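You operate a simulated robot arm through the tools that you are given. There is no shell and no other tool.

You run a simulated robot arm. Do the job below in one go: nothing can be reset, and whatever is moved stays where it is left.

## Task
Let the strap off the bundle in the bed and take the reel off.
Fine: press the release, lift the arch, open the reel latch and leave it open; stand the reel on the strapping table.
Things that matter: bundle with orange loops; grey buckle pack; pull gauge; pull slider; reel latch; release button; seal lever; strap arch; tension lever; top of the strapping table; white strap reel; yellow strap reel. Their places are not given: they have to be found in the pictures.

It is judged by the outcome, as a careful person would: the job done as asked, and still so three seconds after it is handed in. It fails if anything else is knocked over, pushed out of place, dropped, spilled or broken.

## Robot
A 5-joint arm with a two-finger parallel gripper, fixed in place. Base frame: the origin is on the floor under the middle of its stand, x ahead of it, y to its left, z up; the work surface is at about z = 800. Units: mm, rad, N and s.
It reaches about 1134 mm from its shoulder. Its first joint turns from -2.601 to 2.601 rad. Payload 1.57 kg.
The tool frame sits at the grasp point between the pads (the TCP): z along the fingers, y along the line on which they close. The tips reach 30 mm beyond it. Largest opening 110 mm; finger width 24, thickness 12; the body of the gripper, 48 by 112 mm, starts 78 mm behind the TCP.
Orientation is told as [roll, pitch, yaw] about the base's x, y, z axes, in that order, counted from this pose: with the fingers straight down and closing along the base's y, the tool's x points along the base's -x, its y along +y and its z along -z.

## Interface
- The arm moves only by the tool nudge_tool. Its argument "commands" is a list of rows, each a list of 7 numbers: the shift along the tool's x, y, z in m, then the turn, a rotation vector about the tool's x, y, z in rad, then the closure, from 0 (fully open) to 1 (shut). In form: [[dx, dy, dz, wx, wy, wz, claw], ...]. A call has 1 to 20 rows; each row shifts and turns the commanded pose from where the row before left it, along the tool's axes as they then stand. Each row takes 0.2 s and may step no farther than 50 mm and 0.15 rad from the row before; otherwise, or with a gripper value out of range, the whole call is refused. Where a pose cannot be reached the arm comes as near as it can. A force on the tool above 40 N (or 10 N above the force at the start of the call, whichever is more), or a blocked arm, ends the call early, and 0.2 s more pass. Each finger travels about 153 mm/s and halts on what it meets, pressing with about 22 N; the grip force reading is that of the motor and also rises with nothing between the fingers. The clock runs only during rows and for 0.2 s after the last one: add rows that do not move to give the fingers time. The reply holds the time, the measured pose of the TCP, the force on the tool along the base axes, the opening and the grip force, in the units named above and with some noise, with the torque about the TCP (base axes, N m) and any sound that the robot's microphone picked up.
- Cameras (640 x 400 px; columns grow to the right, rows downward): "scene" is fixed at [218.8, -649.5, 1449.3]; the picture's right is [0.99, -0.13, 0.00], its down [-0.04, -0.32, -0.95] and it looks along [0.13, 0.94, -0.32] (base axes); focal length 356 px, centre (320, 200). "wrist" rides on the gripper at [70, 16, -141] in the tool frame; the picture's right is [-0.23, 0.97, 0.00], its down [-0.85, -0.20, -0.48] and it looks along [-0.47, -0.11, 0.88] (tool axes); focal length 222 px, centre (320, 200).
- camera(camera): a new picture of that camera. The clock stands still meanwhile.
- lift_body(by): slides the trunk up (or, below 0, down) by that many mm; the arm rides with it, the base frame stays. It gives what a move gives, with no picture.
- locate(camera, pixels): for up to 12 pixels [column, row] of the newest picture of that camera ("zoom" is the newest enlarged one), the place [x, y, z] in the base frame of the surface seen there, good to about 2 mm. The clock stands still meanwhile.
- enlarge(camera, box): a new picture of the part [left, top, right, bottom] of that camera's present view, enlarged. The clock stands still meanwhile.
- job_done(): hands the job in; it is judged then, once.

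Unless the task says otherwise, let go and move clear before handing in.

The tools are called after "Request:" as a command line: name --pt "numbers of a row" for each row, then --argument value for the rest, lists and objects as JSON in quotes. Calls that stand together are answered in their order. nudge_tool: Moves the arm, as the interface text tells. Its arguments: {"type":"object","properties":{"commands":{"type":"array","items":{"type":"array","items":{"type":"number"}}}},"required":["commands"]} The other tools are called the same way: lift_body (by) moves the trunk up or down; camera (camera) takes a picture; locate (camera, pixels) gives the place of the surface under pixels of a picture; enlarge (camera, box) takes an enlarged picture of a part of a camera's view; job_done () hands the job in.

At the start:

```text
clock: 0.0
eef_pos: [206.5, 553.4, 1224.0]
tcp_rot: [-0.001, -0.001, 0.001]
wrist_force: [-0.4, -0.5, 0.5]
wrist_torque: [-0.02, 0.05, 0.0]
gripper_width: 110.0
finger_force: 0.2
trunk travel left (down, up): [-957.0, 13.0]
```

scene: 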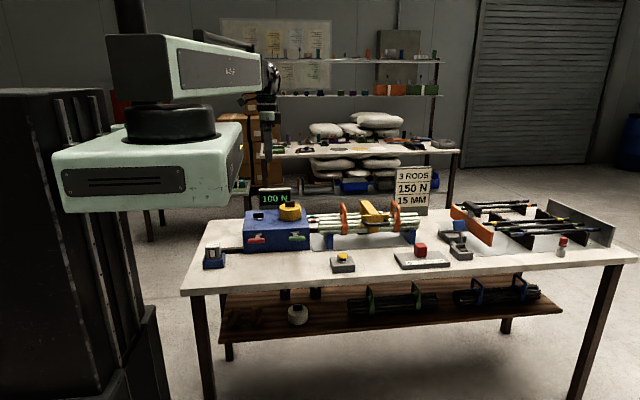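
wrist: 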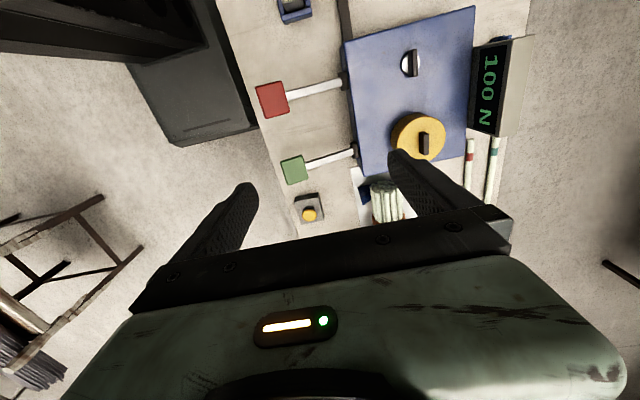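

The scene shows a blue strapping machine around (280,230) with a yellow reel on top, and a bundle with orange loops around (375,215). I'll enlarge the views to identify the parts before I move.

Request:
enlarge --camera "scene" --box '[190, 170, 450, 310]'

Request:
enlarge --camera "wrist" --box '[230, 0, 550, 230]'

```text
2.46 times, centred on (320, 240) of scene
```

zoom: 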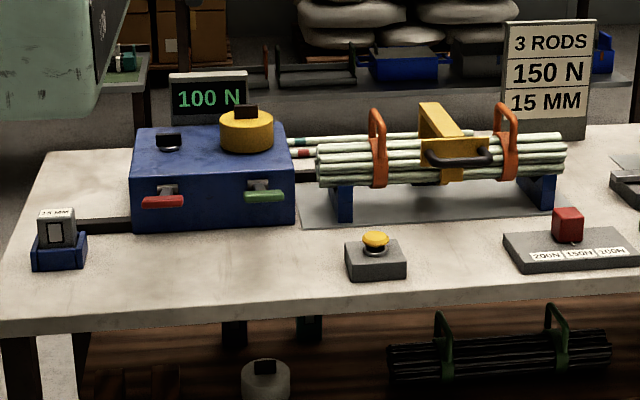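

```text
1.74 times, centred on (390, 115) of wrist
```

zoom: 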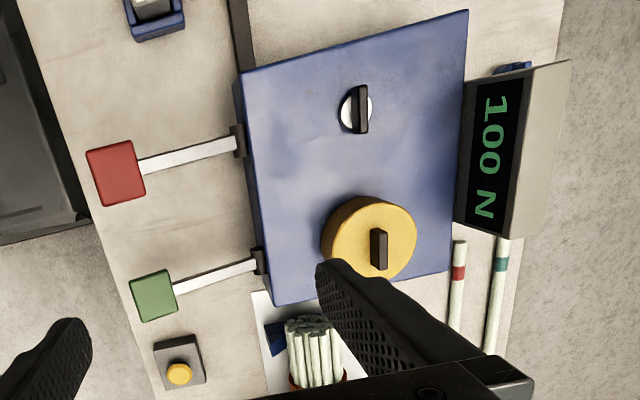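

The wrist zoom shows a black bar on a silver disc at (357,108), probably the reel latch. It also shows the yellow reel at (370,238) with a black handle, and the yellow release button at (180,373). I'll locate these.

Request:
locate --camera "zoom" --pixels '[[357, 90], [361, 130], [346, 110], [378, 232], [379, 265], [350, 215], [340, 255], [400, 255], [180, 373], [155, 295], [115, 175], [260, 80]]'

Request:
enlarge --camera "scene" --box '[235, 180, 335, 250]'

```text
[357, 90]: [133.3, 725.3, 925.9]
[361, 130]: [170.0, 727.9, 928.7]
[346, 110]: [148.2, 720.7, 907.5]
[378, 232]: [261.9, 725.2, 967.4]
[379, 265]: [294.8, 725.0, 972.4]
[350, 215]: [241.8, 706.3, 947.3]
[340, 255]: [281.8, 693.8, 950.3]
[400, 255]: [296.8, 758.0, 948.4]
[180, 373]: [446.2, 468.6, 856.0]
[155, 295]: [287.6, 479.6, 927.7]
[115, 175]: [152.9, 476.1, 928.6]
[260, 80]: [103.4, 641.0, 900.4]
```

```text
5.71 times, centred on (285, 215) of scene
```

zoom: 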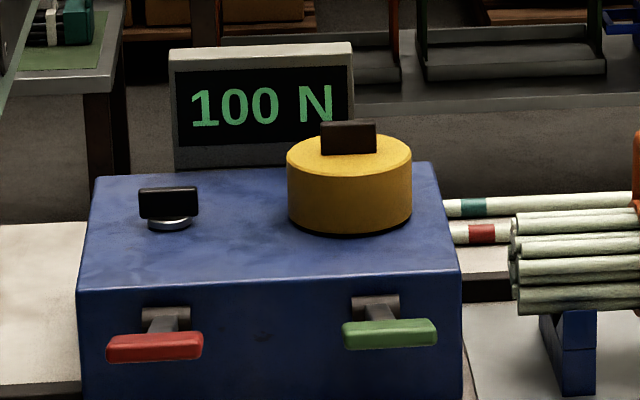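

The zoom shows the latch knob at (168,203) and the reel at (349,185) with a black grip bar. Next I'll locate their edges and then look closely at the arch.

Request:
locate --camera "zoom" --pixels '[[141, 204], [197, 204], [168, 190], [168, 226], [322, 140], [375, 140], [348, 123], [290, 190], [349, 200], [410, 190], [349, 228], [260, 230]]'

Request:
enlarge --camera "scene" --box '[310, 180, 450, 280]'

```text
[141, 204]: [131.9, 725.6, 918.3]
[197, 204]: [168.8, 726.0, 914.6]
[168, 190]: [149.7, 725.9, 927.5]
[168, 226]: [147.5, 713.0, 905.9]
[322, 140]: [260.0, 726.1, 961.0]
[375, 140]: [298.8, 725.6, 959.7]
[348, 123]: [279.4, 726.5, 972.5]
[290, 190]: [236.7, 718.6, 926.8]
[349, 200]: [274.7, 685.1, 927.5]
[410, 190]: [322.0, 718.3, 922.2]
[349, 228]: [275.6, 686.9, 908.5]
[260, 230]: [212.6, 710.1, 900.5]
```

```text
4.00 times, centred on (380, 230) of scene
```

zoom: 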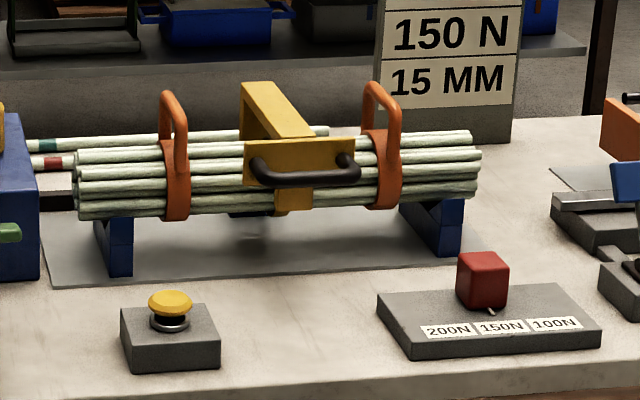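

The arch is the yellow beam at (270,110) with a front plate and a black bow handle at (305,172). The button is at (170,303). I'll locate points on both.

Request:
locate --camera "zoom" --pixels '[[256, 165], [305, 180], [355, 165], [275, 180], [335, 180], [300, 150], [293, 203], [260, 92], [290, 130], [246, 110], [170, 298], [252, 212]]'

Request:
enlarge --camera "scene" --box '[355, 190, 415, 240]'

```text
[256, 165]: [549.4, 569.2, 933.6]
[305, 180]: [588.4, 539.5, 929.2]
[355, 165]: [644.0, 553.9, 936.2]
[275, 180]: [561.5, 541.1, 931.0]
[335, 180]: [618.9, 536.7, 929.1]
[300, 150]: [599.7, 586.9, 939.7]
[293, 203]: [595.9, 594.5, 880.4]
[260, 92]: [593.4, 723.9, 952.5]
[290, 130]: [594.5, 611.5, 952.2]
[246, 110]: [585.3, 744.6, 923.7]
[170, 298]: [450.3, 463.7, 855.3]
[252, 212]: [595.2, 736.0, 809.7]
```

```text
8.00 times, centred on (385, 215) of scene
```

zoom: 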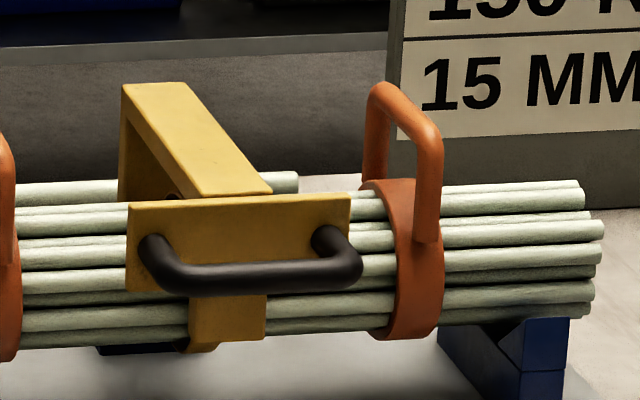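

The arch beam runs from y≈595 to 745 at z≈953, and the handle bar sits near y≈539, z≈930. Before approaching anything I'll test how the arm translates and tilts in free air.

Request:
locate --camera "zoom" --pixels '[[173, 196], [128, 150], [145, 180], [130, 348], [200, 347], [240, 320], [140, 200], [135, 285], [345, 215], [270, 190], [200, 195], [185, 85]]'

Request:
nudge_tool --pt "0 0 -0.02 0 0 0 0" --pt "0 0 0 0.1 0 0 0"

```text
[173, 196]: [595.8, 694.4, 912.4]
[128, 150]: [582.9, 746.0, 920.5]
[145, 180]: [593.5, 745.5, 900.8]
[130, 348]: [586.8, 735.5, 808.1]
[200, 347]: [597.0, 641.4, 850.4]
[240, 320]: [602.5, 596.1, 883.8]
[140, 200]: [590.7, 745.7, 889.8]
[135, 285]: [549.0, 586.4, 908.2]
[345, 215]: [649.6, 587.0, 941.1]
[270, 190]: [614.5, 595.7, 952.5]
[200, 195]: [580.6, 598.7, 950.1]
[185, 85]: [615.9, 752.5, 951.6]
```

```text
clock: 0.6
eef_pos: [206.9, 552.9, 1225.8]
tcp_rot: [-0.101, 0.001, 0.0]
wrist_force: [0.3, 0.4, 0.6]
wrist_torque: [-0.01, 0.01, 0.01]
gripper_width: 110.0
finger_force: 0.1
out of reach, approached as far as the arm can: row 1
trunk travel left (down, up): [-957.0, 13.0]
```

Roll worked, but lifting 20 mm with the arm alone was out of reach. Next I'll test moving down and pitching.

Request:
nudge_tool --pt "0 0 0 -0.1 0 0 0" --pt "0 0 0.03 0 0 0 0" --pt "0 0 0 0 0.1 0 0"

```text
clock: 1.4
eef_pos: [207.3, 552.6, 1225.8]
tcp_rot: [0.001, 0.1, -0.001]
wrist_force: [0.0, -1.3, 0.6]
wrist_torque: [0.01, -0.01, -0.01]
gripper_width: 110.1
finger_force: 0.0
out of reach, approached as far as the arm can: row 2
trunk travel left (down, up): [-957.0, 13.0]
```

The arm behaves like a SCARA: height comes only from the trunk lift, and the wrist tilts freely. I'll undo the tilt, then measure the arm's link heights to be sure lowering the trunk is safe.

Request:
nudge_tool --pt "0 0 0 0 -0.1 0 0"

Request:
camera --camera "scene"

Request:
locate --camera "scene" --pixels '[[60, 210], [220, 207], [242, 190], [150, 205], [150, 185], [110, 90], [260, 85], [170, 130], [200, 270], [625, 260], [270, 150], [60, 170]]'

```text
clock: 1.8
eef_pos: [205.1, 553.3, 1224.7]
tcp_rot: [0.0, -0.001, 0.0]
wrist_force: [-0.8, 0.0, 0.0]
wrist_torque: [0.02, 0.01, -0.03]
gripper_width: 110.3
finger_force: 0.1
trunk travel left (down, up): [-957.0, 13.0]
```

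```text
taken
```

scene: 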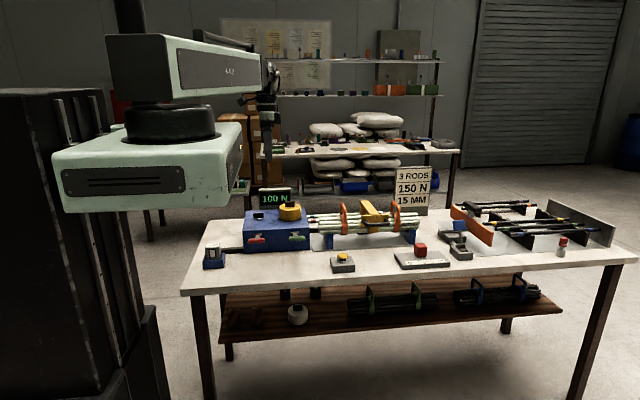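

```text
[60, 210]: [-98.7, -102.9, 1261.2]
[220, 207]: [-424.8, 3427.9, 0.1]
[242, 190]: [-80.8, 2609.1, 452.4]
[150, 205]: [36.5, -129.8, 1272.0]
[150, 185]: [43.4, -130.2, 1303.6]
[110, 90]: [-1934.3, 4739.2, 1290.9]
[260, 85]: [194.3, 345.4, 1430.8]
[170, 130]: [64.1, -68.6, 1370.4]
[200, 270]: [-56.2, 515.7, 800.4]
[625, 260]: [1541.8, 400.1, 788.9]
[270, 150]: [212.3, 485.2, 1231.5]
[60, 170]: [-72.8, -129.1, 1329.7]
```

The lower green body's underside is near z≈1261. I'll zoom in on the arm to see which parts move and where.

Request:
enlarge --camera "scene" --box '[40, 0, 300, 220]'

Request:
enlarge --camera "scene" --box '[400, 180, 640, 290]'

```text
1.82 times, centred on (170, 110) of scene
```

zoom: 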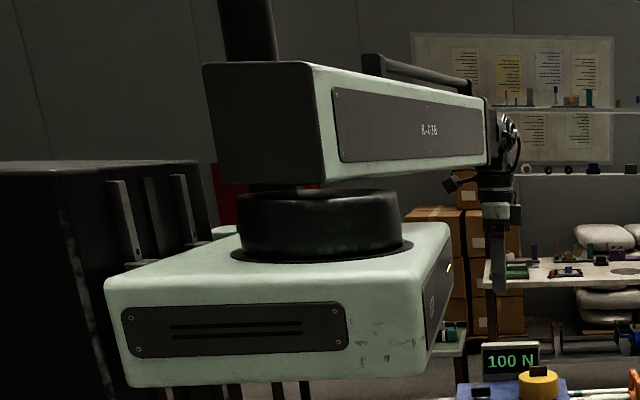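

```text
2.67 times, centred on (520, 235) of scene
```

zoom: 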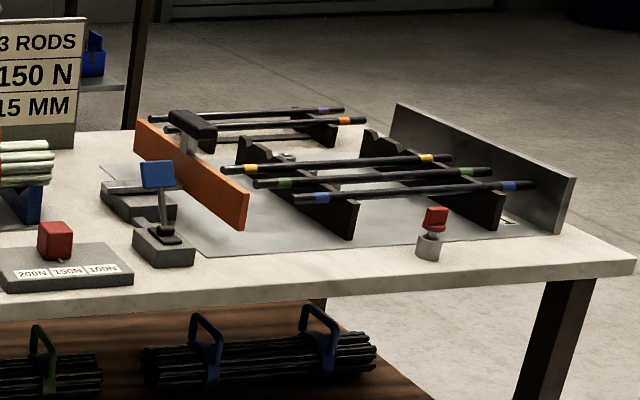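

The carriage stays fixed in xy, and the links ride above about z≈1400. I'll check the heights of the tall items (gauge and sign), and fix the button and table edge positions.

Request:
camera --camera "scene"

Request:
locate --camera "scene" --pixels '[[412, 170], [275, 190], [398, 170], [428, 172], [420, 247], [342, 257], [342, 254], [338, 257], [346, 257], [345, 205], [395, 203], [420, 262]]'

Request:
enlarge --camera "scene" --box '[322, 240, 372, 280]'

```text
taken
```

scene: 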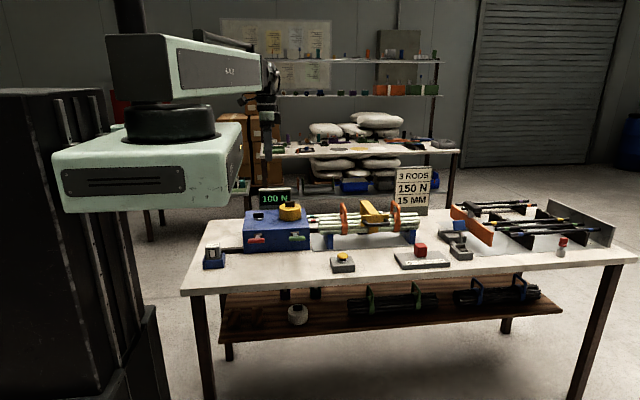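

```text
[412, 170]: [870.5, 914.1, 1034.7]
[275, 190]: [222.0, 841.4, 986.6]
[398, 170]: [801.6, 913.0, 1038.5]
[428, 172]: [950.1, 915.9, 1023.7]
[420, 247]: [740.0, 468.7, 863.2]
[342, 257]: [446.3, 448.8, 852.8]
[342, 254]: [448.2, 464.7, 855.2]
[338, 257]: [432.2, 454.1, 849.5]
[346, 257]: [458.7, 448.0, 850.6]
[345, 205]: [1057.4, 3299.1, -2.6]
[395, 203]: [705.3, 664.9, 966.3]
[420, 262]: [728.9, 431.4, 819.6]
```

```text
10.00 times, centred on (347, 260) of scene
```

zoom: 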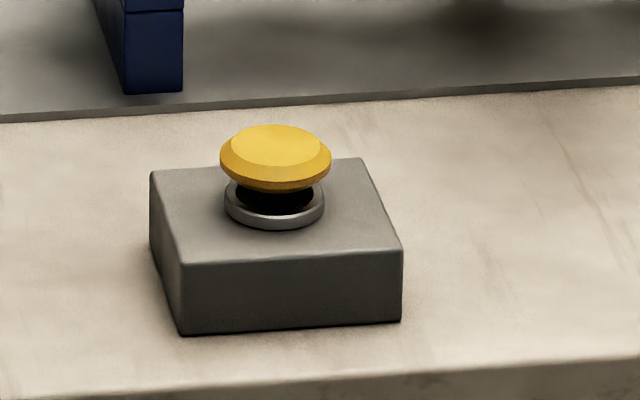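

The yellow button's flat top is centred at zoom (275,145). I'll locate it precisely, along with the wide edges.

Request:
locate --camera "zoom" --pixels '[[275, 145], [240, 145], [312, 145], [275, 130], [275, 160], [225, 155], [327, 158], [275, 180], [280, 220], [200, 250]]'

```text
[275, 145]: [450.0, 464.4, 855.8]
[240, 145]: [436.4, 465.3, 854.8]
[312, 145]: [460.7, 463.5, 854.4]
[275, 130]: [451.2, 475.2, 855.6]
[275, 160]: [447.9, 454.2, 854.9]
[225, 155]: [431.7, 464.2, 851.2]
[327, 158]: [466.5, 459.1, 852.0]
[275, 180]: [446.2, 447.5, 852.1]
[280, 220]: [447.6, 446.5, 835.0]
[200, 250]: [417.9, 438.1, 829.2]
```

The button centre is (449.5, 465), top at z≈855. I'll move above it at the current height and close the fingers.

Request:
nudge_tool --pt "-0.0407 -0.0147 0 0 0 0 0.3" --pt "-0.0407 -0.0147 0 0 0 0 0.6" --pt "-0.0407 -0.0147 0 0 0 0 1" --pt "-0.0407 -0.0147 0 0 0 0 1" --pt "-0.0407 -0.0147 0 0 0 0 1" --pt "-0.0409 -0.0148 0 0 0 0 1" --pt "0 0 0 0 0 0 1" --pt "0 0 0 0 0 0 1"

Request:
camera --camera "scene"

Request:
camera --camera "wrist"

```text
clock: 3.6
eef_pos: [449.8, 464.9, 1225.1]
tcp_rot: [0.001, 0.0, -0.001]
wrist_force: [0.6, 0.3, 0.4]
wrist_torque: [-0.02, 0.02, 0.01]
gripper_width: 0.0
finger_force: 21.2
trunk travel left (down, up): [-957.0, 13.0]
```

```text
taken
```

scene: 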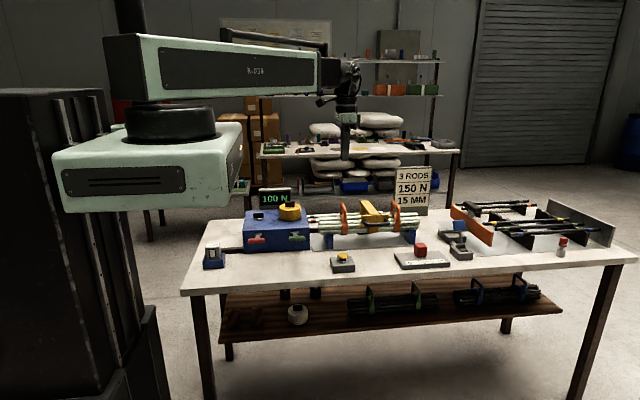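

```text
taken
```

wrist: 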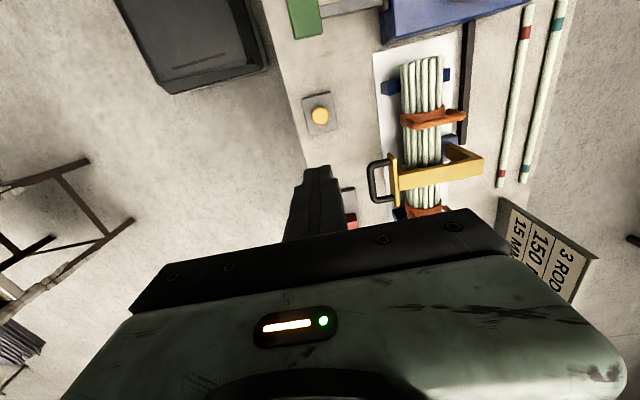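

I'm directly over the button with the fingers shut. I'll lower the trunk by 310 mm, leaving the tips about 30 mm above the button.

Request:
lift_body --by -310

Request:
camera --camera "scene"

Request:
camera --camera "wrist"

```text
clock: 6.7
eef_pos: [449.3, 464.7, 913.0]
tcp_rot: [0.0, -0.001, 0.001]
wrist_force: [0.0, -0.2, 0.5]
wrist_torque: [0.01, 0.0, 0.01]
gripper_width: 0.0
finger_force: 20.9
trunk travel left (down, up): [-647.0, 323.0]
```

```text
taken
```

scene: 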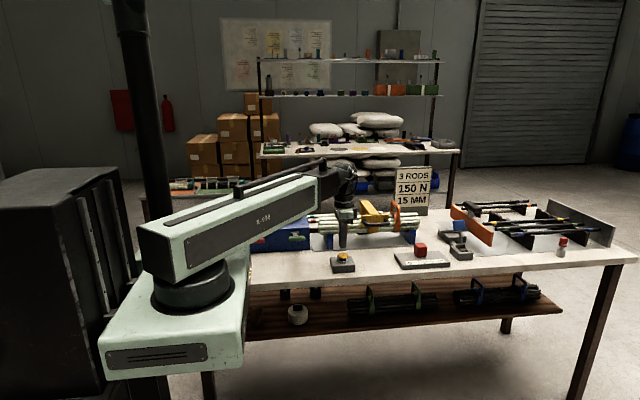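

```text
taken
```

wrist: 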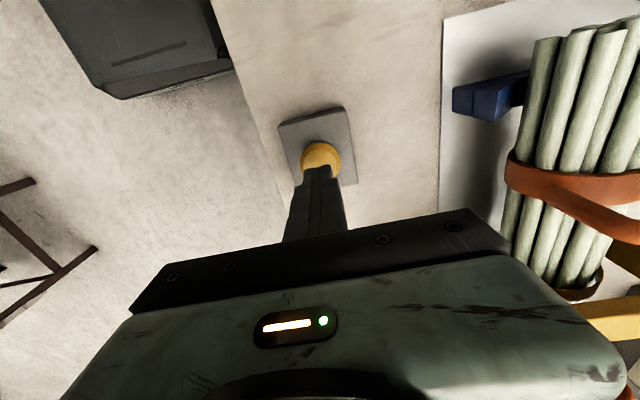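

The tips are at z≈883, directly over the button at (320,155) in the wrist view. I'll lower 25 mm to just above it, then press in small steps.

Request:
lift_body --by -25

Request:
lift_body --by -5

```text
clock: 7.4
eef_pos: [449.9, 464.4, 888.9]
tcp_rot: [0.001, 0.001, 0.0]
wrist_force: [0.7, -1.2, -0.1]
wrist_torque: [0.01, 0.01, -0.03]
gripper_width: 0.0
finger_force: 21.3
trunk travel left (down, up): [-622.0, 348.0]
```

```text
clock: 7.9
eef_pos: [449.6, 466.1, 885.1]
tcp_rot: [-0.001, 0.0, -0.001]
wrist_force: [-0.9, 0.1, 1.3]
wrist_torque: [0.0, -0.01, 0.02]
gripper_width: 0.2
finger_force: 21.6
trunk travel left (down, up): [-617.0, 353.0]
```

Force is only 1.3 N, so contact is just starting. I'll press further in small steps.

Request:
lift_body --by -4

Request:
lift_body --by -3

```text
clock: 8.5
eef_pos: [449.7, 464.0, 880.1]
tcp_rot: [-0.001, 0.0, -0.001]
wrist_force: [1.4, 0.3, 2.9]
wrist_torque: [0.03, -0.04, 0.01]
gripper_width: 0.1
finger_force: 21.5
trunk travel left (down, up): [-613.0, 357.0]
heard: click
```

```text
clock: 9.0
eef_pos: [449.3, 464.5, 878.3]
tcp_rot: [0.001, -0.002, 0.001]
wrist_force: [4.6, 4.2, 15.9]
wrist_torque: [0.1, -0.12, -0.04]
gripper_width: 0.1
finger_force: 21.6
trunk travel left (down, up): [-610.0, 360.0]
```

I heard a click, and the force rose to 16 N, so the button has bottomed out. I'll raise the arm and check the gauge.

Request:
lift_body --by 120

Request:
enlarge --camera "scene" --box '[230, 170, 450, 290]'

Request:
camera --camera "wrist"

```text
clock: 10.5
eef_pos: [450.6, 465.2, 996.7]
tcp_rot: [0.001, 0.0, 0.001]
wrist_force: [0.0, 0.0, -0.4]
wrist_torque: [0.02, -0.01, 0.01]
gripper_width: 0.0
finger_force: 20.9
trunk travel left (down, up): [-730.0, 240.0]
```

```text
2.91 times, centred on (340, 230) of scene
```

zoom: 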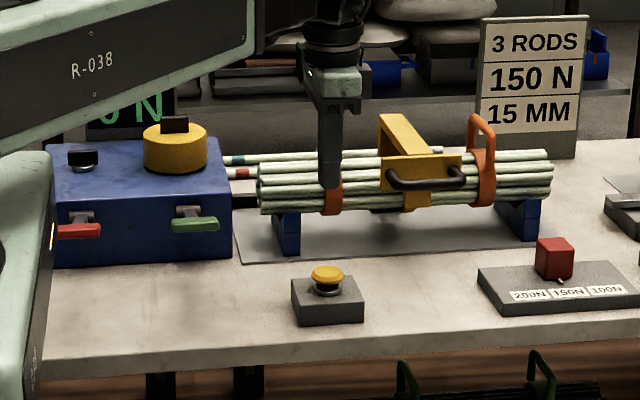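

```text
taken
```

wrist: 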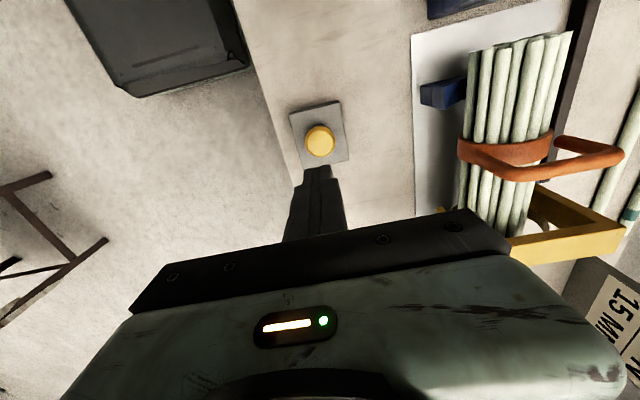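

The gauge now ends in "0 N", partly hidden by the arm. Next I'll find the arch's hinge by raising the arm a little and looking at it with the wrist camera.

Request:
lift_body --by 100

Request:
nudge_tool --pt "0.01 0.045 0 0 0 0 0.5" --pt "0.01 0.045 0 0 0 0 0" --pt "0.01 0.045 0 0 0 0 0" --pt "0.01 0.045 0 0 0 0 0"

Request:
camera --camera "wrist"

Request:
camera --camera "scene"

```text
clock: 11.8
eef_pos: [449.6, 466.0, 1096.8]
tcp_rot: [0.001, 0.001, 0.001]
wrist_force: [0.8, 0.2, -0.2]
wrist_torque: [-0.01, 0.0, 0.0]
gripper_width: 0.0
finger_force: 21.1
trunk travel left (down, up): [-830.0, 140.0]
```

```text
clock: 12.8
eef_pos: [409.6, 646.8, 1097.5]
tcp_rot: [0.001, -0.001, -0.003]
wrist_force: [-0.3, -0.9, 0.4]
wrist_torque: [0.01, 0.01, -0.02]
gripper_width: 109.8
finger_force: 0.1
trunk travel left (down, up): [-830.0, 140.0]
```

```text
taken
```

wrist: 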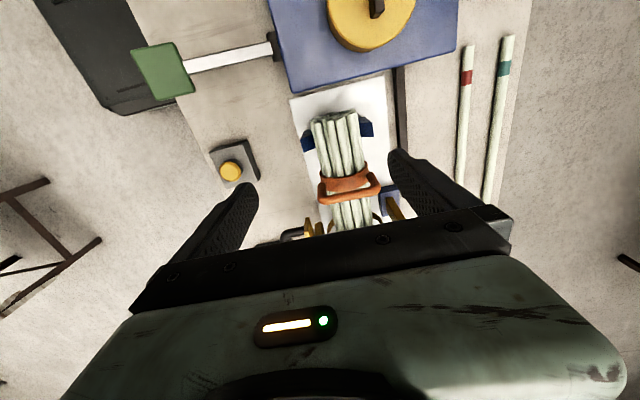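

```text
taken
```

scene: 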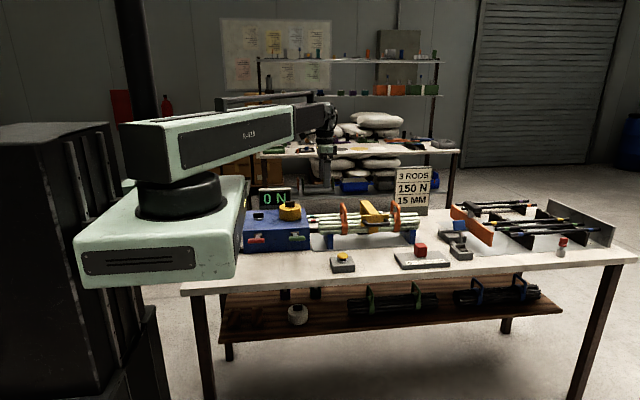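

The gauge reads 0 N, so the release worked. I'll move further along +x so the arch falls in the clear upper part of the wrist view.

Request:
nudge_tool --pt "-0.046 0.0 0 0 0 0 0" --pt "-0.046 0.0 0 0 0 0 0" --pt "-0.046 0.0 0 0 0 0 0" --pt "-0.046 0.0 0 0 0 0 0" --pt "-0.046 0.0 0 0 0 0 0"

Request:
camera --camera "wrist"

Request:
enlarge --camera "wrist" --box '[180, 20, 500, 220]'

```text
clock: 14.0
eef_pos: [639.7, 645.9, 1097.4]
tcp_rot: [0.0, 0.0, 0.0]
wrist_force: [-0.8, -0.3, -0.2]
wrist_torque: [0.01, 0.02, -0.03]
gripper_width: 109.9
finger_force: 0.1
trunk travel left (down, up): [-830.0, 140.0]
```

```text
taken
```

wrist: 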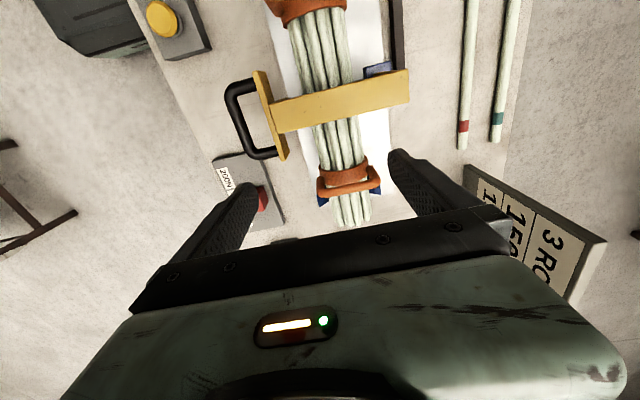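

```text
2.00 times, centred on (340, 120) of wrist
```

zoom: 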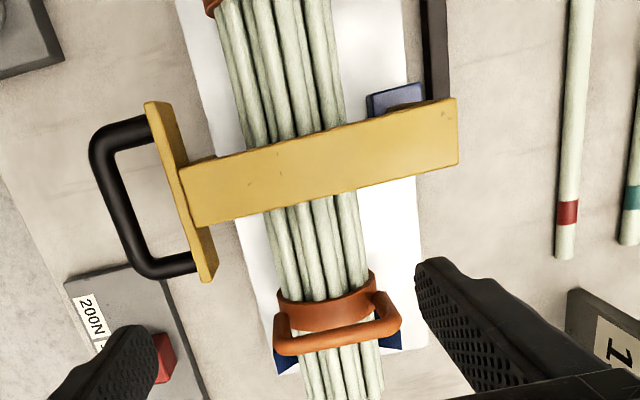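

The top view shows the arch beam from (185,200) to (457,130), and the handle bow at (105,180). I'll locate the handle bar, the beam ends and the parts near the rear.

Request:
locate --camera "zoom" --pixels '[[96, 160], [112, 205], [135, 260], [130, 130], [170, 265], [452, 103], [455, 160], [190, 175], [205, 220], [395, 100], [405, 109], [437, 60]]'

Request:
enlarge --camera "wrist" --box '[340, 40, 440, 120]'

```text
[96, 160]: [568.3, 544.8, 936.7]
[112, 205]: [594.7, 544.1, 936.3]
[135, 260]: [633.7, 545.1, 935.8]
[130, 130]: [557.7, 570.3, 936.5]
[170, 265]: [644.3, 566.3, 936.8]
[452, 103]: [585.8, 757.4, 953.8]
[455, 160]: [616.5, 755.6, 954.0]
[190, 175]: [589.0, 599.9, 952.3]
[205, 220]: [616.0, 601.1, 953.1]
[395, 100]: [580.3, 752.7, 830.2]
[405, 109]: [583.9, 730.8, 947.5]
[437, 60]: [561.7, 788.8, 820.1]
```

```text
5.00 times, centred on (390, 80) of wrist
```

zoom: 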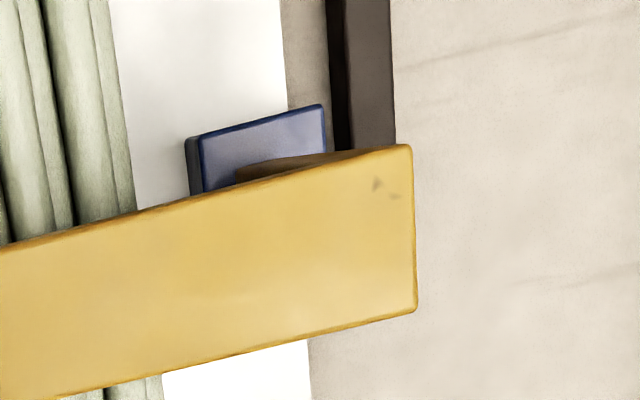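

The handle bar is centred near (598, 544.5, 930), about 42 mm in front of the plate, with the hinge low at the rear near y≈750. I'll move above the bar with the fingers part open (about 40 mm) so they'll straddle it without touching the plate.

Request:
nudge_tool --pt "0.014 -0.034 0 0 0 0 0.64" --pt "0.014 -0.034 0 0 0 0 0.64" --pt "0.0137 -0.0334 0 0 0 0 0.64" --pt "0 0 0 0 0 0 0.64" --pt "0 0 0 0 0 0 0.64"

Request:
lift_body --by -90

Request:
camera --camera "wrist"

Request:
enlarge --camera "scene" --box '[320, 160, 430, 240]'

```text
clock: 15.2
eef_pos: [599.2, 544.1, 1096.5]
tcp_rot: [-0.001, -0.001, 0.001]
wrist_force: [0.7, 0.3, 0.5]
wrist_torque: [-0.04, -0.01, 0.02]
gripper_width: 39.8
finger_force: 0.1
trunk travel left (down, up): [-830.0, 140.0]
```

```text
clock: 16.5
eef_pos: [599.7, 543.9, 1006.3]
tcp_rot: [0.001, -0.001, 0.0]
wrist_force: [0.3, 0.5, 0.0]
wrist_torque: [0.02, 0.03, -0.01]
gripper_width: 39.5
finger_force: 0.1
trunk travel left (down, up): [-740.0, 230.0]
```

```text
taken
```

wrist: 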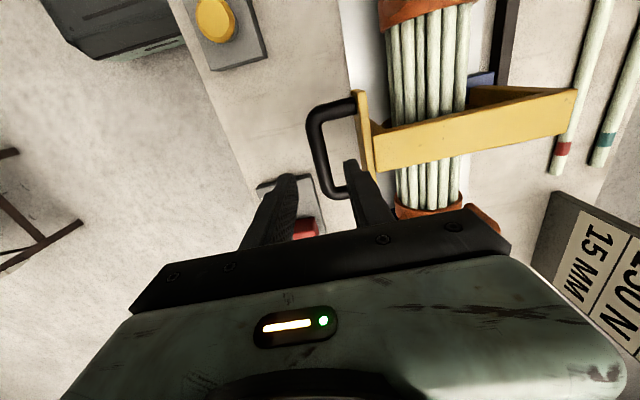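

```text
5.00 times, centred on (375, 200) of scene
```

zoom: 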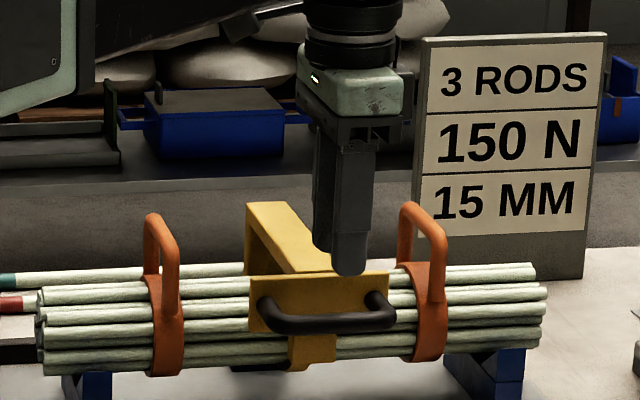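

The fingers line up with the handle, with one each side of the bar and the inner one in front of the plate. I'll lower in two steps while watching the force.

Request:
lift_body --by -40

Request:
camera --camera "wrist"

Request:
enlarge --camera "scene" --box '[345, 190, 415, 240]'

```text
clock: 17.3
eef_pos: [598.0, 544.4, 966.5]
tcp_rot: [0.0, -0.001, 0.001]
wrist_force: [1.1, 0.4, 0.5]
wrist_torque: [0.04, 0.02, 0.0]
gripper_width: 39.6
finger_force: 0.1
trunk travel left (down, up): [-700.0, 270.0]
```

```text
taken
```

wrist: 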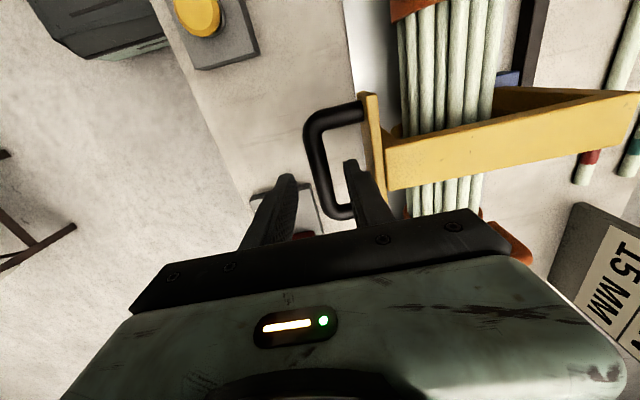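

```text
8.00 times, centred on (380, 215) of scene
```

zoom: 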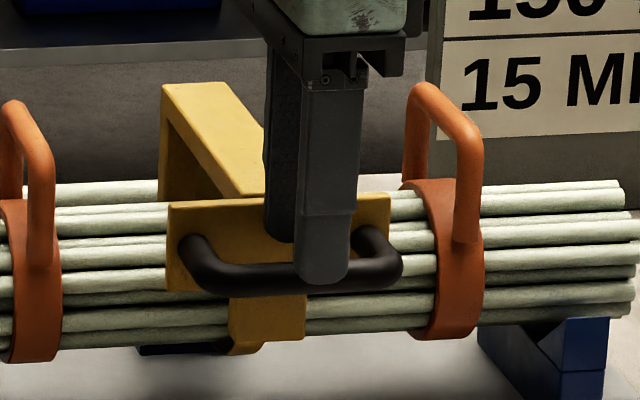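

The fingers straddle the bar cleanly, with the inner finger between bar and plate. I'll lower another 28 mm, then close on the bar.

Request:
lift_body --by -28

Request:
nudge_tool --pt "0 0 0 0 0 0 0.8" --pt "0 0 0 0 0 0 0.95" --pt "0 0 0 0 0 0 1" --pt "0 0 0 0 0 0 1"

Request:
enlarge --camera "scene" --box '[345, 190, 415, 240]'

```text
clock: 18.0
eef_pos: [598.6, 545.5, 938.3]
tcp_rot: [0.001, 0.0, 0.001]
wrist_force: [-0.1, 0.2, -0.6]
wrist_torque: [0.0, 0.02, 0.01]
gripper_width: 39.7
finger_force: 0.1
trunk travel left (down, up): [-672.0, 298.0]
```

```text
clock: 19.0
eef_pos: [598.1, 545.9, 938.4]
tcp_rot: [0.0, 0.002, 0.0]
wrist_force: [4.3, 15.6, 8.7]
wrist_torque: [0.25, 0.07, -0.78]
gripper_width: 15.7
finger_force: 31.6
trunk travel left (down, up): [-672.0, 298.0]
```

```text
8.00 times, centred on (380, 215) of scene
```

zoom: 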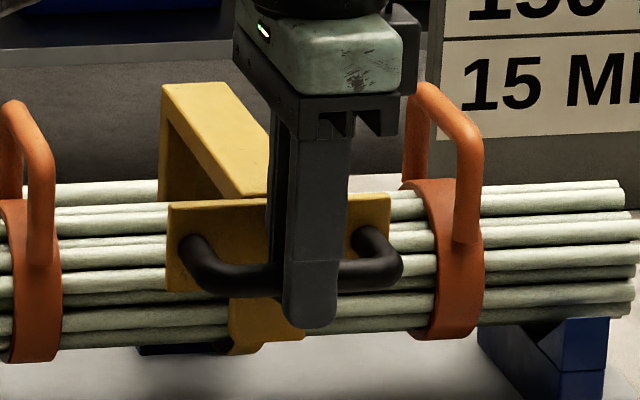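

The grip holds a 15.7 mm bar, with a 15.6 N sideways bias in +y. I'll shift slightly along +y to centre the grip.

Request:
nudge_tool --pt "0 0.0015 0 0 0 0 1" --pt "0 0 0 0 0 0 1"

```text
clock: 19.6
eef_pos: [599.7, 546.0, 938.3]
tcp_rot: [-0.002, 0.0, -0.001]
wrist_force: [2.6, 7.4, 4.0]
wrist_torque: [0.05, -0.21, -0.76]
gripper_width: 15.8
finger_force: 31.3
trunk travel left (down, up): [-672.0, 298.0]
```

Force is down to 7.4 N. I'll start lifting: first a small trunk lift, watching how the bar's forces respond.

Request:
lift_body --by 6

Request:
nudge_tool --pt "0 0.003 0 0 0 0 1" --pt "0 0 0 0 0 0 1"

```text
clock: 20.2
eef_pos: [599.9, 548.8, 943.1]
tcp_rot: [0.001, 0.002, 0.001]
wrist_force: [-0.7, 16.3, -7.7]
wrist_torque: [0.28, 0.07, -0.72]
gripper_width: 15.7
finger_force: 31.5
trunk travel left (down, up): [-678.0, 292.0]
```

```text
clock: 20.8
eef_pos: [600.0, 548.8, 945.7]
tcp_rot: [-0.002, 0.001, -0.003]
wrist_force: [-3.7, 2.5, -3.3]
wrist_torque: [-0.06, 0.3, -0.82]
gripper_width: 15.7
finger_force: 31.8
trunk travel left (down, up): [-678.0, 292.0]
```

The arch is following, with low forces. I'll keep going along the arc, alternating lifts and +y shifts.

Request:
lift_body --by 10

Request:
nudge_tool --pt "0 0.005 0 0 0 0 1" --pt "0 0 0 0 0 0 1"

Request:
lift_body --by 10

Request:
nudge_tool --pt "0 0.0055 0 0 0 0 1" --pt "0 0 0 0 0 0 1"

Request:
enlarge --camera "scene" --box '[345, 180, 415, 240]'

```text
clock: 21.4
eef_pos: [599.2, 553.6, 954.4]
tcp_rot: [0.002, 0.0, 0.001]
wrist_force: [-1.9, 24.2, -12.6]
wrist_torque: [0.36, -0.36, -0.72]
gripper_width: 15.8
finger_force: 30.9
trunk travel left (down, up): [-688.0, 282.0]
```

```text
clock: 21.9
eef_pos: [599.0, 553.9, 955.2]
tcp_rot: [-0.001, 0.0, -0.002]
wrist_force: [-5.6, 5.9, -6.7]
wrist_torque: [-0.05, 0.22, -0.8]
gripper_width: 15.6
finger_force: 30.8
trunk travel left (down, up): [-688.0, 282.0]
```

```text
clock: 22.5
eef_pos: [598.9, 557.9, 963.6]
tcp_rot: [0.0, 0.0, 0.0]
wrist_force: [-4.8, 26.9, -18.0]
wrist_torque: [0.35, -0.36, -0.68]
gripper_width: 15.8
finger_force: 31.7
trunk travel left (down, up): [-698.0, 272.0]
```

```text
clock: 23.1
eef_pos: [599.0, 560.1, 964.2]
tcp_rot: [-0.004, 0.0, 0.0]
wrist_force: [-5.0, 10.1, -9.5]
wrist_torque: [-0.03, 0.38, -0.75]
gripper_width: 15.7
finger_force: 31.5
trunk travel left (down, up): [-698.0, 272.0]
```

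```text
6.67 times, centred on (380, 210) of scene
```

zoom: 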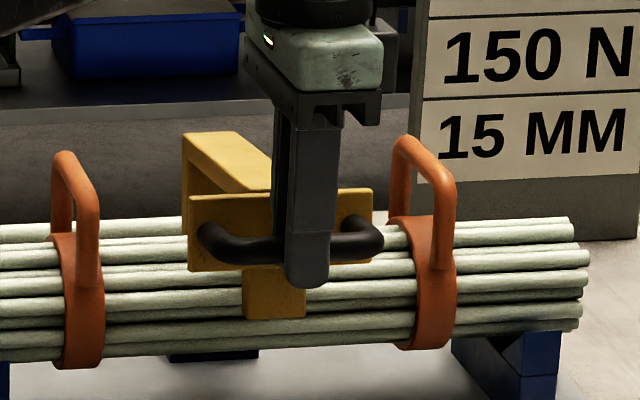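

The arch is swinging up and the path matches a hinge near (750, 835). I'll continue, shifting a little in +y ahead of each lift to keep forces low.

Request:
nudge_tool --pt "0 0.004 0 0 0 0 1"

Request:
lift_body --by 10

Request:
nudge_tool --pt "0 0.007 0 0 0 0 1"

Request:
lift_body --by 10

Request:
nudge_tool --pt "0 0.007 0 0 0 0 1"

Request:
lift_body --by 10

Request:
nudge_tool --pt "0 0.007 0 0 0 0 1"

```text
clock: 23.5
eef_pos: [598.4, 560.5, 966.5]
tcp_rot: [-0.004, -0.001, 0.0]
wrist_force: [-6.2, -8.7, 2.0]
wrist_torque: [-0.26, 0.3, -0.75]
gripper_width: 15.7
finger_force: 31.6
trunk travel left (down, up): [-698.0, 272.0]
```

```text
clock: 24.1
eef_pos: [597.8, 565.2, 975.1]
tcp_rot: [0.002, -0.001, 0.0]
wrist_force: [-4.4, 12.5, -8.6]
wrist_torque: [0.29, -0.24, -0.72]
gripper_width: 15.9
finger_force: 31.4
trunk travel left (down, up): [-708.0, 262.0]
```

```text
clock: 24.5
eef_pos: [599.1, 567.6, 976.6]
tcp_rot: [-0.004, -0.001, -0.002]
wrist_force: [-5.8, -8.6, 2.4]
wrist_torque: [-0.3, 0.19, -0.77]
gripper_width: 15.8
finger_force: 32.0
trunk travel left (down, up): [-708.0, 262.0]
```

```text
clock: 25.1
eef_pos: [599.6, 572.8, 983.7]
tcp_rot: [0.004, 0.001, 0.0]
wrist_force: [-4.5, 14.3, -10.0]
wrist_torque: [0.31, -0.17, -0.73]
gripper_width: 15.8
finger_force: 31.3
trunk travel left (down, up): [-718.0, 252.0]
```

```text
clock: 25.5
eef_pos: [599.3, 574.4, 985.2]
tcp_rot: [-0.003, -0.001, -0.002]
wrist_force: [-6.0, -6.1, 0.6]
wrist_torque: [-0.22, 0.31, -0.76]
gripper_width: 16.1
finger_force: 31.4
trunk travel left (down, up): [-718.0, 252.0]
```

```text
clock: 26.1
eef_pos: [598.4, 580.6, 994.0]
tcp_rot: [0.005, 0.001, 0.0]
wrist_force: [-4.9, 18.0, -14.5]
wrist_torque: [0.29, -0.18, -0.69]
gripper_width: 15.8
finger_force: 30.8
trunk travel left (down, up): [-728.0, 242.0]
```

```text
clock: 26.5
eef_pos: [600.4, 582.2, 995.9]
tcp_rot: [-0.003, -0.001, -0.001]
wrist_force: [-7.7, -0.9, -4.0]
wrist_torque: [-0.15, 0.32, -0.78]
gripper_width: 15.6
finger_force: 31.2
trunk travel left (down, up): [-728.0, 242.0]
```

Bar at about (582, 987), so the arch has turned about 17°. The slope is near 1:1 now, so I'll increase the y steps.

Request:
nudge_tool --pt "0 0.003 0 0 0 0 1"

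Request:
lift_body --by 8

Request:
nudge_tool --pt "0 0.008 0 0 0 0 1"

Request:
lift_body --by 8

Request:
nudge_tool --pt "0 0.008 0 0 0 0 1"

Request:
lift_body --by 8

Request:
nudge_tool --pt "0 0.009 0 0 0 0 1"

Request:
enlarge --camera "scene" --box '[335, 160, 425, 240]'

```text
clock: 26.9
eef_pos: [598.8, 584.8, 997.6]
tcp_rot: [0.0, -0.002, -0.001]
wrist_force: [-6.0, -12.8, 8.0]
wrist_torque: [-0.32, 0.45, -0.7]
gripper_width: 15.6
finger_force: 31.3
trunk travel left (down, up): [-728.0, 242.0]
```

```text
clock: 27.4
eef_pos: [597.2, 589.8, 1003.4]
tcp_rot: [0.003, -0.001, 0.0]
wrist_force: [-4.2, 8.4, -6.3]
wrist_torque: [0.26, -0.24, -0.72]
gripper_width: 15.6
finger_force: 31.2
trunk travel left (down, up): [-736.0, 234.0]
```

```text
clock: 27.8
eef_pos: [599.3, 592.5, 1004.9]
tcp_rot: [-0.002, 0.0, -0.003]
wrist_force: [-4.5, -12.7, 8.5]
wrist_torque: [-0.37, 0.18, -0.73]
gripper_width: 16.0
finger_force: 31.4
trunk travel left (down, up): [-736.0, 234.0]
```

```text
clock: 28.4
eef_pos: [599.7, 596.8, 1009.9]
tcp_rot: [0.002, -0.001, 0.0]
wrist_force: [-3.6, 9.1, -6.7]
wrist_torque: [0.28, -0.24, -0.75]
gripper_width: 15.9
finger_force: 31.6
trunk travel left (down, up): [-744.0, 226.0]
```

```text
clock: 28.8
eef_pos: [599.9, 599.9, 1012.6]
tcp_rot: [-0.001, 0.0, -0.002]
wrist_force: [-2.8, -10.9, 7.3]
wrist_torque: [-0.33, 0.25, -0.71]
gripper_width: 15.7
finger_force: 31.5
trunk travel left (down, up): [-744.0, 226.0]
```

```text
clock: 29.4
eef_pos: [600.3, 606.5, 1017.6]
tcp_rot: [0.001, 0.0, 0.0]
wrist_force: [-3.8, 10.7, -11.0]
wrist_torque: [0.27, -0.24, -0.72]
gripper_width: 15.6
finger_force: 31.6
trunk travel left (down, up): [-752.0, 218.0]
```

```text
clock: 29.8
eef_pos: [599.6, 610.5, 1021.0]
tcp_rot: [-0.002, 0.001, -0.001]
wrist_force: [-4.3, -9.1, 6.6]
wrist_torque: [-0.31, 0.36, -0.71]
gripper_width: 15.6
finger_force: 31.2
trunk travel left (down, up): [-752.0, 218.0]
```

```text
5.00 times, centred on (380, 200) of scene
```

zoom: 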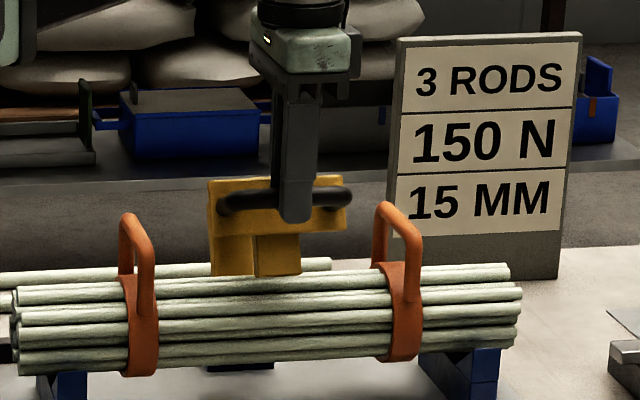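

It's swinging smoothly, about 27° open. The slope is about 1.4 now, so I'll use lifts of 7 with y steps of about 10–11.

Request:
lift_body --by 7

Request:
nudge_tool --pt "0 0.01 0 0 0 0 1"

Request:
lift_body --by 7

Request:
nudge_tool --pt "0 0.011 0 0 0 0 1"

Request:
lift_body --by 6

Request:
nudge_tool --pt "0 0.01 0 0 0 0 1"

Request:
lift_body --by 5

Request:
nudge_tool --pt "0 0.01 0 0 0 0 1"

```text
clock: 30.3
eef_pos: [599.8, 615.5, 1024.1]
tcp_rot: [0.001, 0.001, 0.001]
wrist_force: [-4.9, 9.4, -10.7]
wrist_torque: [0.28, -0.17, -0.74]
gripper_width: 15.7
finger_force: 31.2
trunk travel left (down, up): [-759.0, 211.0]
```

```text
clock: 30.7
eef_pos: [598.7, 619.3, 1027.8]
tcp_rot: [-0.001, -0.001, -0.003]
wrist_force: [-4.1, -10.7, 8.6]
wrist_torque: [-0.32, 0.26, -0.65]
gripper_width: 15.6
finger_force: 31.3
trunk travel left (down, up): [-759.0, 211.0]
```

```text
clock: 31.3
eef_pos: [599.7, 624.9, 1031.8]
tcp_rot: [0.003, 0.001, 0.001]
wrist_force: [-3.6, 9.2, -10.7]
wrist_torque: [0.29, -0.21, -0.73]
gripper_width: 15.8
finger_force: 31.1
trunk travel left (down, up): [-766.0, 204.0]
```

```text
clock: 31.7
eef_pos: [598.8, 630.5, 1034.9]
tcp_rot: [-0.002, -0.002, -0.002]
wrist_force: [-0.8, -10.6, 12.2]
wrist_torque: [-0.35, 0.21, -0.66]
gripper_width: 15.6
finger_force: 31.1
trunk travel left (down, up): [-766.0, 204.0]
```

```text
clock: 32.2
eef_pos: [599.8, 635.7, 1039.9]
tcp_rot: [0.002, 0.001, 0.0]
wrist_force: [-1.0, 4.9, -5.1]
wrist_torque: [0.27, -0.29, -0.71]
gripper_width: 15.9
finger_force: 31.5
trunk travel left (down, up): [-772.0, 198.0]
```

```text
clock: 32.6
eef_pos: [598.7, 640.6, 1040.5]
tcp_rot: [-0.001, 0.001, -0.002]
wrist_force: [0.4, -10.2, 13.2]
wrist_torque: [-0.3, 0.23, -0.7]
gripper_width: 15.6
finger_force: 31.1
trunk travel left (down, up): [-772.0, 198.0]
```

```text
clock: 33.2
eef_pos: [599.3, 645.7, 1043.7]
tcp_rot: [0.001, 0.0, 0.0]
wrist_force: [1.0, 4.2, -5.2]
wrist_torque: [0.18, -0.31, -0.71]
gripper_width: 15.5
finger_force: 31.0
trunk travel left (down, up): [-777.0, 193.0]
```

```text
clock: 33.6
eef_pos: [599.4, 651.7, 1046.2]
tcp_rot: [0.001, 0.001, 0.0]
wrist_force: [-1.0, -8.3, 12.8]
wrist_torque: [-0.3, 0.28, -0.67]
gripper_width: 16.0
finger_force: 31.2
trunk travel left (down, up): [-777.0, 193.0]
```

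About 39° open (bar at y≈652). The arc is flattening, so I'll use lifts of 4 with y steps of about 10.

Request:
lift_body --by 5

Request:
nudge_tool --pt "0 0.006 0 0 0 0 1" --pt "0 0.005 0 0 0 0 1"

Request:
lift_body --by 4

Request:
nudge_tool --pt "0 0.006 0 0 0 0 1" --pt "0 0.005 0 0 0 0 1"

Request:
lift_body --by 4

Request:
nudge_tool --pt "0 0.006 0 0 0 0 1" --pt "0 0.006 0 0 0 0 1"

Request:
enlarge --camera "scene" --box '[335, 160, 425, 240]'

```text
clock: 34.1
eef_pos: [600.0, 656.5, 1048.3]
tcp_rot: [0.003, 0.0, -0.001]
wrist_force: [-4.7, 5.7, -8.0]
wrist_torque: [0.21, -0.12, -0.71]
gripper_width: 15.7
finger_force: 30.9
trunk travel left (down, up): [-782.0, 188.0]
```

```text
clock: 34.7
eef_pos: [599.6, 661.7, 1051.0]
tcp_rot: [0.0, -0.002, -0.002]
wrist_force: [-2.8, -6.4, 12.9]
wrist_torque: [-0.25, 0.38, -0.61]
gripper_width: 15.5
finger_force: 31.3
trunk travel left (down, up): [-782.0, 188.0]
```

```text
clock: 35.3
eef_pos: [600.6, 667.4, 1052.7]
tcp_rot: [0.002, 0.001, -0.002]
wrist_force: [-4.9, 3.8, -5.3]
wrist_torque: [0.14, -0.31, -0.68]
gripper_width: 15.7
finger_force: 31.1
trunk travel left (down, up): [-786.0, 184.0]
```

```text
clock: 35.9
eef_pos: [599.2, 673.1, 1055.5]
tcp_rot: [-0.002, -0.002, -0.001]
wrist_force: [-1.3, -6.4, 16.1]
wrist_torque: [-0.23, 0.37, -0.56]
gripper_width: 16.0
finger_force: 31.4
trunk travel left (down, up): [-786.0, 184.0]
```

```text
clock: 36.4
eef_pos: [599.3, 677.1, 1056.8]
tcp_rot: [0.004, 0.001, 0.001]
wrist_force: [-3.1, 3.1, -6.0]
wrist_torque: [0.13, -0.33, -0.67]
gripper_width: 15.7
finger_force: 31.2
trunk travel left (down, up): [-790.0, 180.0]
```

```text
clock: 37.0
eef_pos: [599.4, 686.0, 1060.0]
tcp_rot: [0.001, -0.002, 0.0]
wrist_force: [-1.4, -6.1, 12.7]
wrist_torque: [-0.24, 0.34, -0.54]
gripper_width: 15.9
finger_force: 31.5
trunk travel left (down, up): [-790.0, 180.0]
```

```text
5.00 times, centred on (380, 200) of scene
```

zoom: 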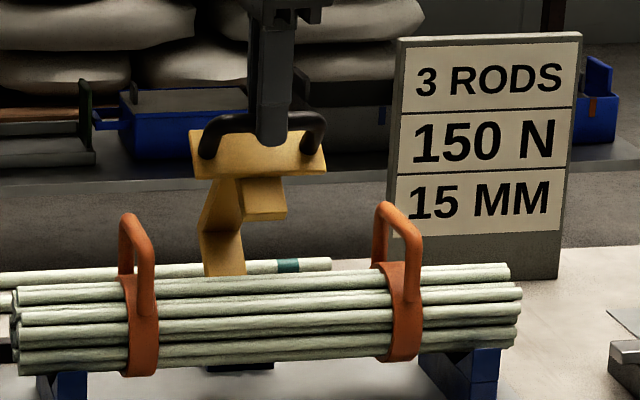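

About 48° open. The arc is nearly at the top, so I'll use small lifts and larger y steps, watching for an end stop.

Request:
lift_body --by 4

Request:
nudge_tool --pt "0 0.006 0 0 0 0 1" --pt "0 0.006 0 0 0 0 1"

Request:
lift_body --by 2

Request:
nudge_tool --pt "0 0.006 0 0 0 0 1" --pt "0 0.006 0 0 0 0 1"

Request:
lift_body --by 2

Request:
nudge_tool --pt "0 0.006 0 0 0 0 1" --pt "0 0.006 0 0 0 0 1"

```text
clock: 37.5
eef_pos: [599.8, 689.7, 1058.8]
tcp_rot: [0.001, 0.0, 0.002]
wrist_force: [-4.6, 4.8, -12.2]
wrist_torque: [0.13, -0.24, -0.6]
gripper_width: 15.6
finger_force: 31.3
trunk travel left (down, up): [-794.0, 176.0]
```

```text
clock: 38.1
eef_pos: [599.4, 699.2, 1062.1]
tcp_rot: [-0.001, 0.002, -0.001]
wrist_force: [-4.2, -3.7, 6.0]
wrist_torque: [-0.23, 0.23, -0.44]
gripper_width: 16.0
finger_force: 31.1
trunk travel left (down, up): [-794.0, 176.0]
```

```text
clock: 38.6
eef_pos: [599.6, 700.4, 1062.8]
tcp_rot: [-0.001, 0.0, -0.001]
wrist_force: [-5.1, 0.9, -7.1]
wrist_torque: [-0.02, -0.32, -0.57]
gripper_width: 15.6
finger_force: 31.1
trunk travel left (down, up): [-796.0, 174.0]
```

```text
clock: 39.2
eef_pos: [597.9, 708.0, 1064.7]
tcp_rot: [0.001, -0.004, -0.001]
wrist_force: [7.1, -3.4, 11.5]
wrist_torque: [-0.17, 0.45, -0.41]
gripper_width: 15.8
finger_force: 31.4
trunk travel left (down, up): [-796.0, 174.0]
```

```text
clock: 39.8
eef_pos: [599.6, 709.5, 1064.4]
tcp_rot: [0.003, -0.003, -0.001]
wrist_force: [7.8, 0.9, -1.2]
wrist_torque: [-0.03, -0.82, -0.52]
gripper_width: 15.7
finger_force: 31.2
trunk travel left (down, up): [-798.0, 172.0]
```

```text
clock: 40.4
eef_pos: [597.5, 712.9, 1064.3]
tcp_rot: [0.005, -0.005, -0.003]
wrist_force: [30.1, -2.7, 8.0]
wrist_torque: [-0.08, -0.48, -0.52]
gripper_width: 15.8
finger_force: 31.2
out of reach, approached as far as the arm can: row 1, 2
trunk travel left (down, up): [-798.0, 172.0]
```

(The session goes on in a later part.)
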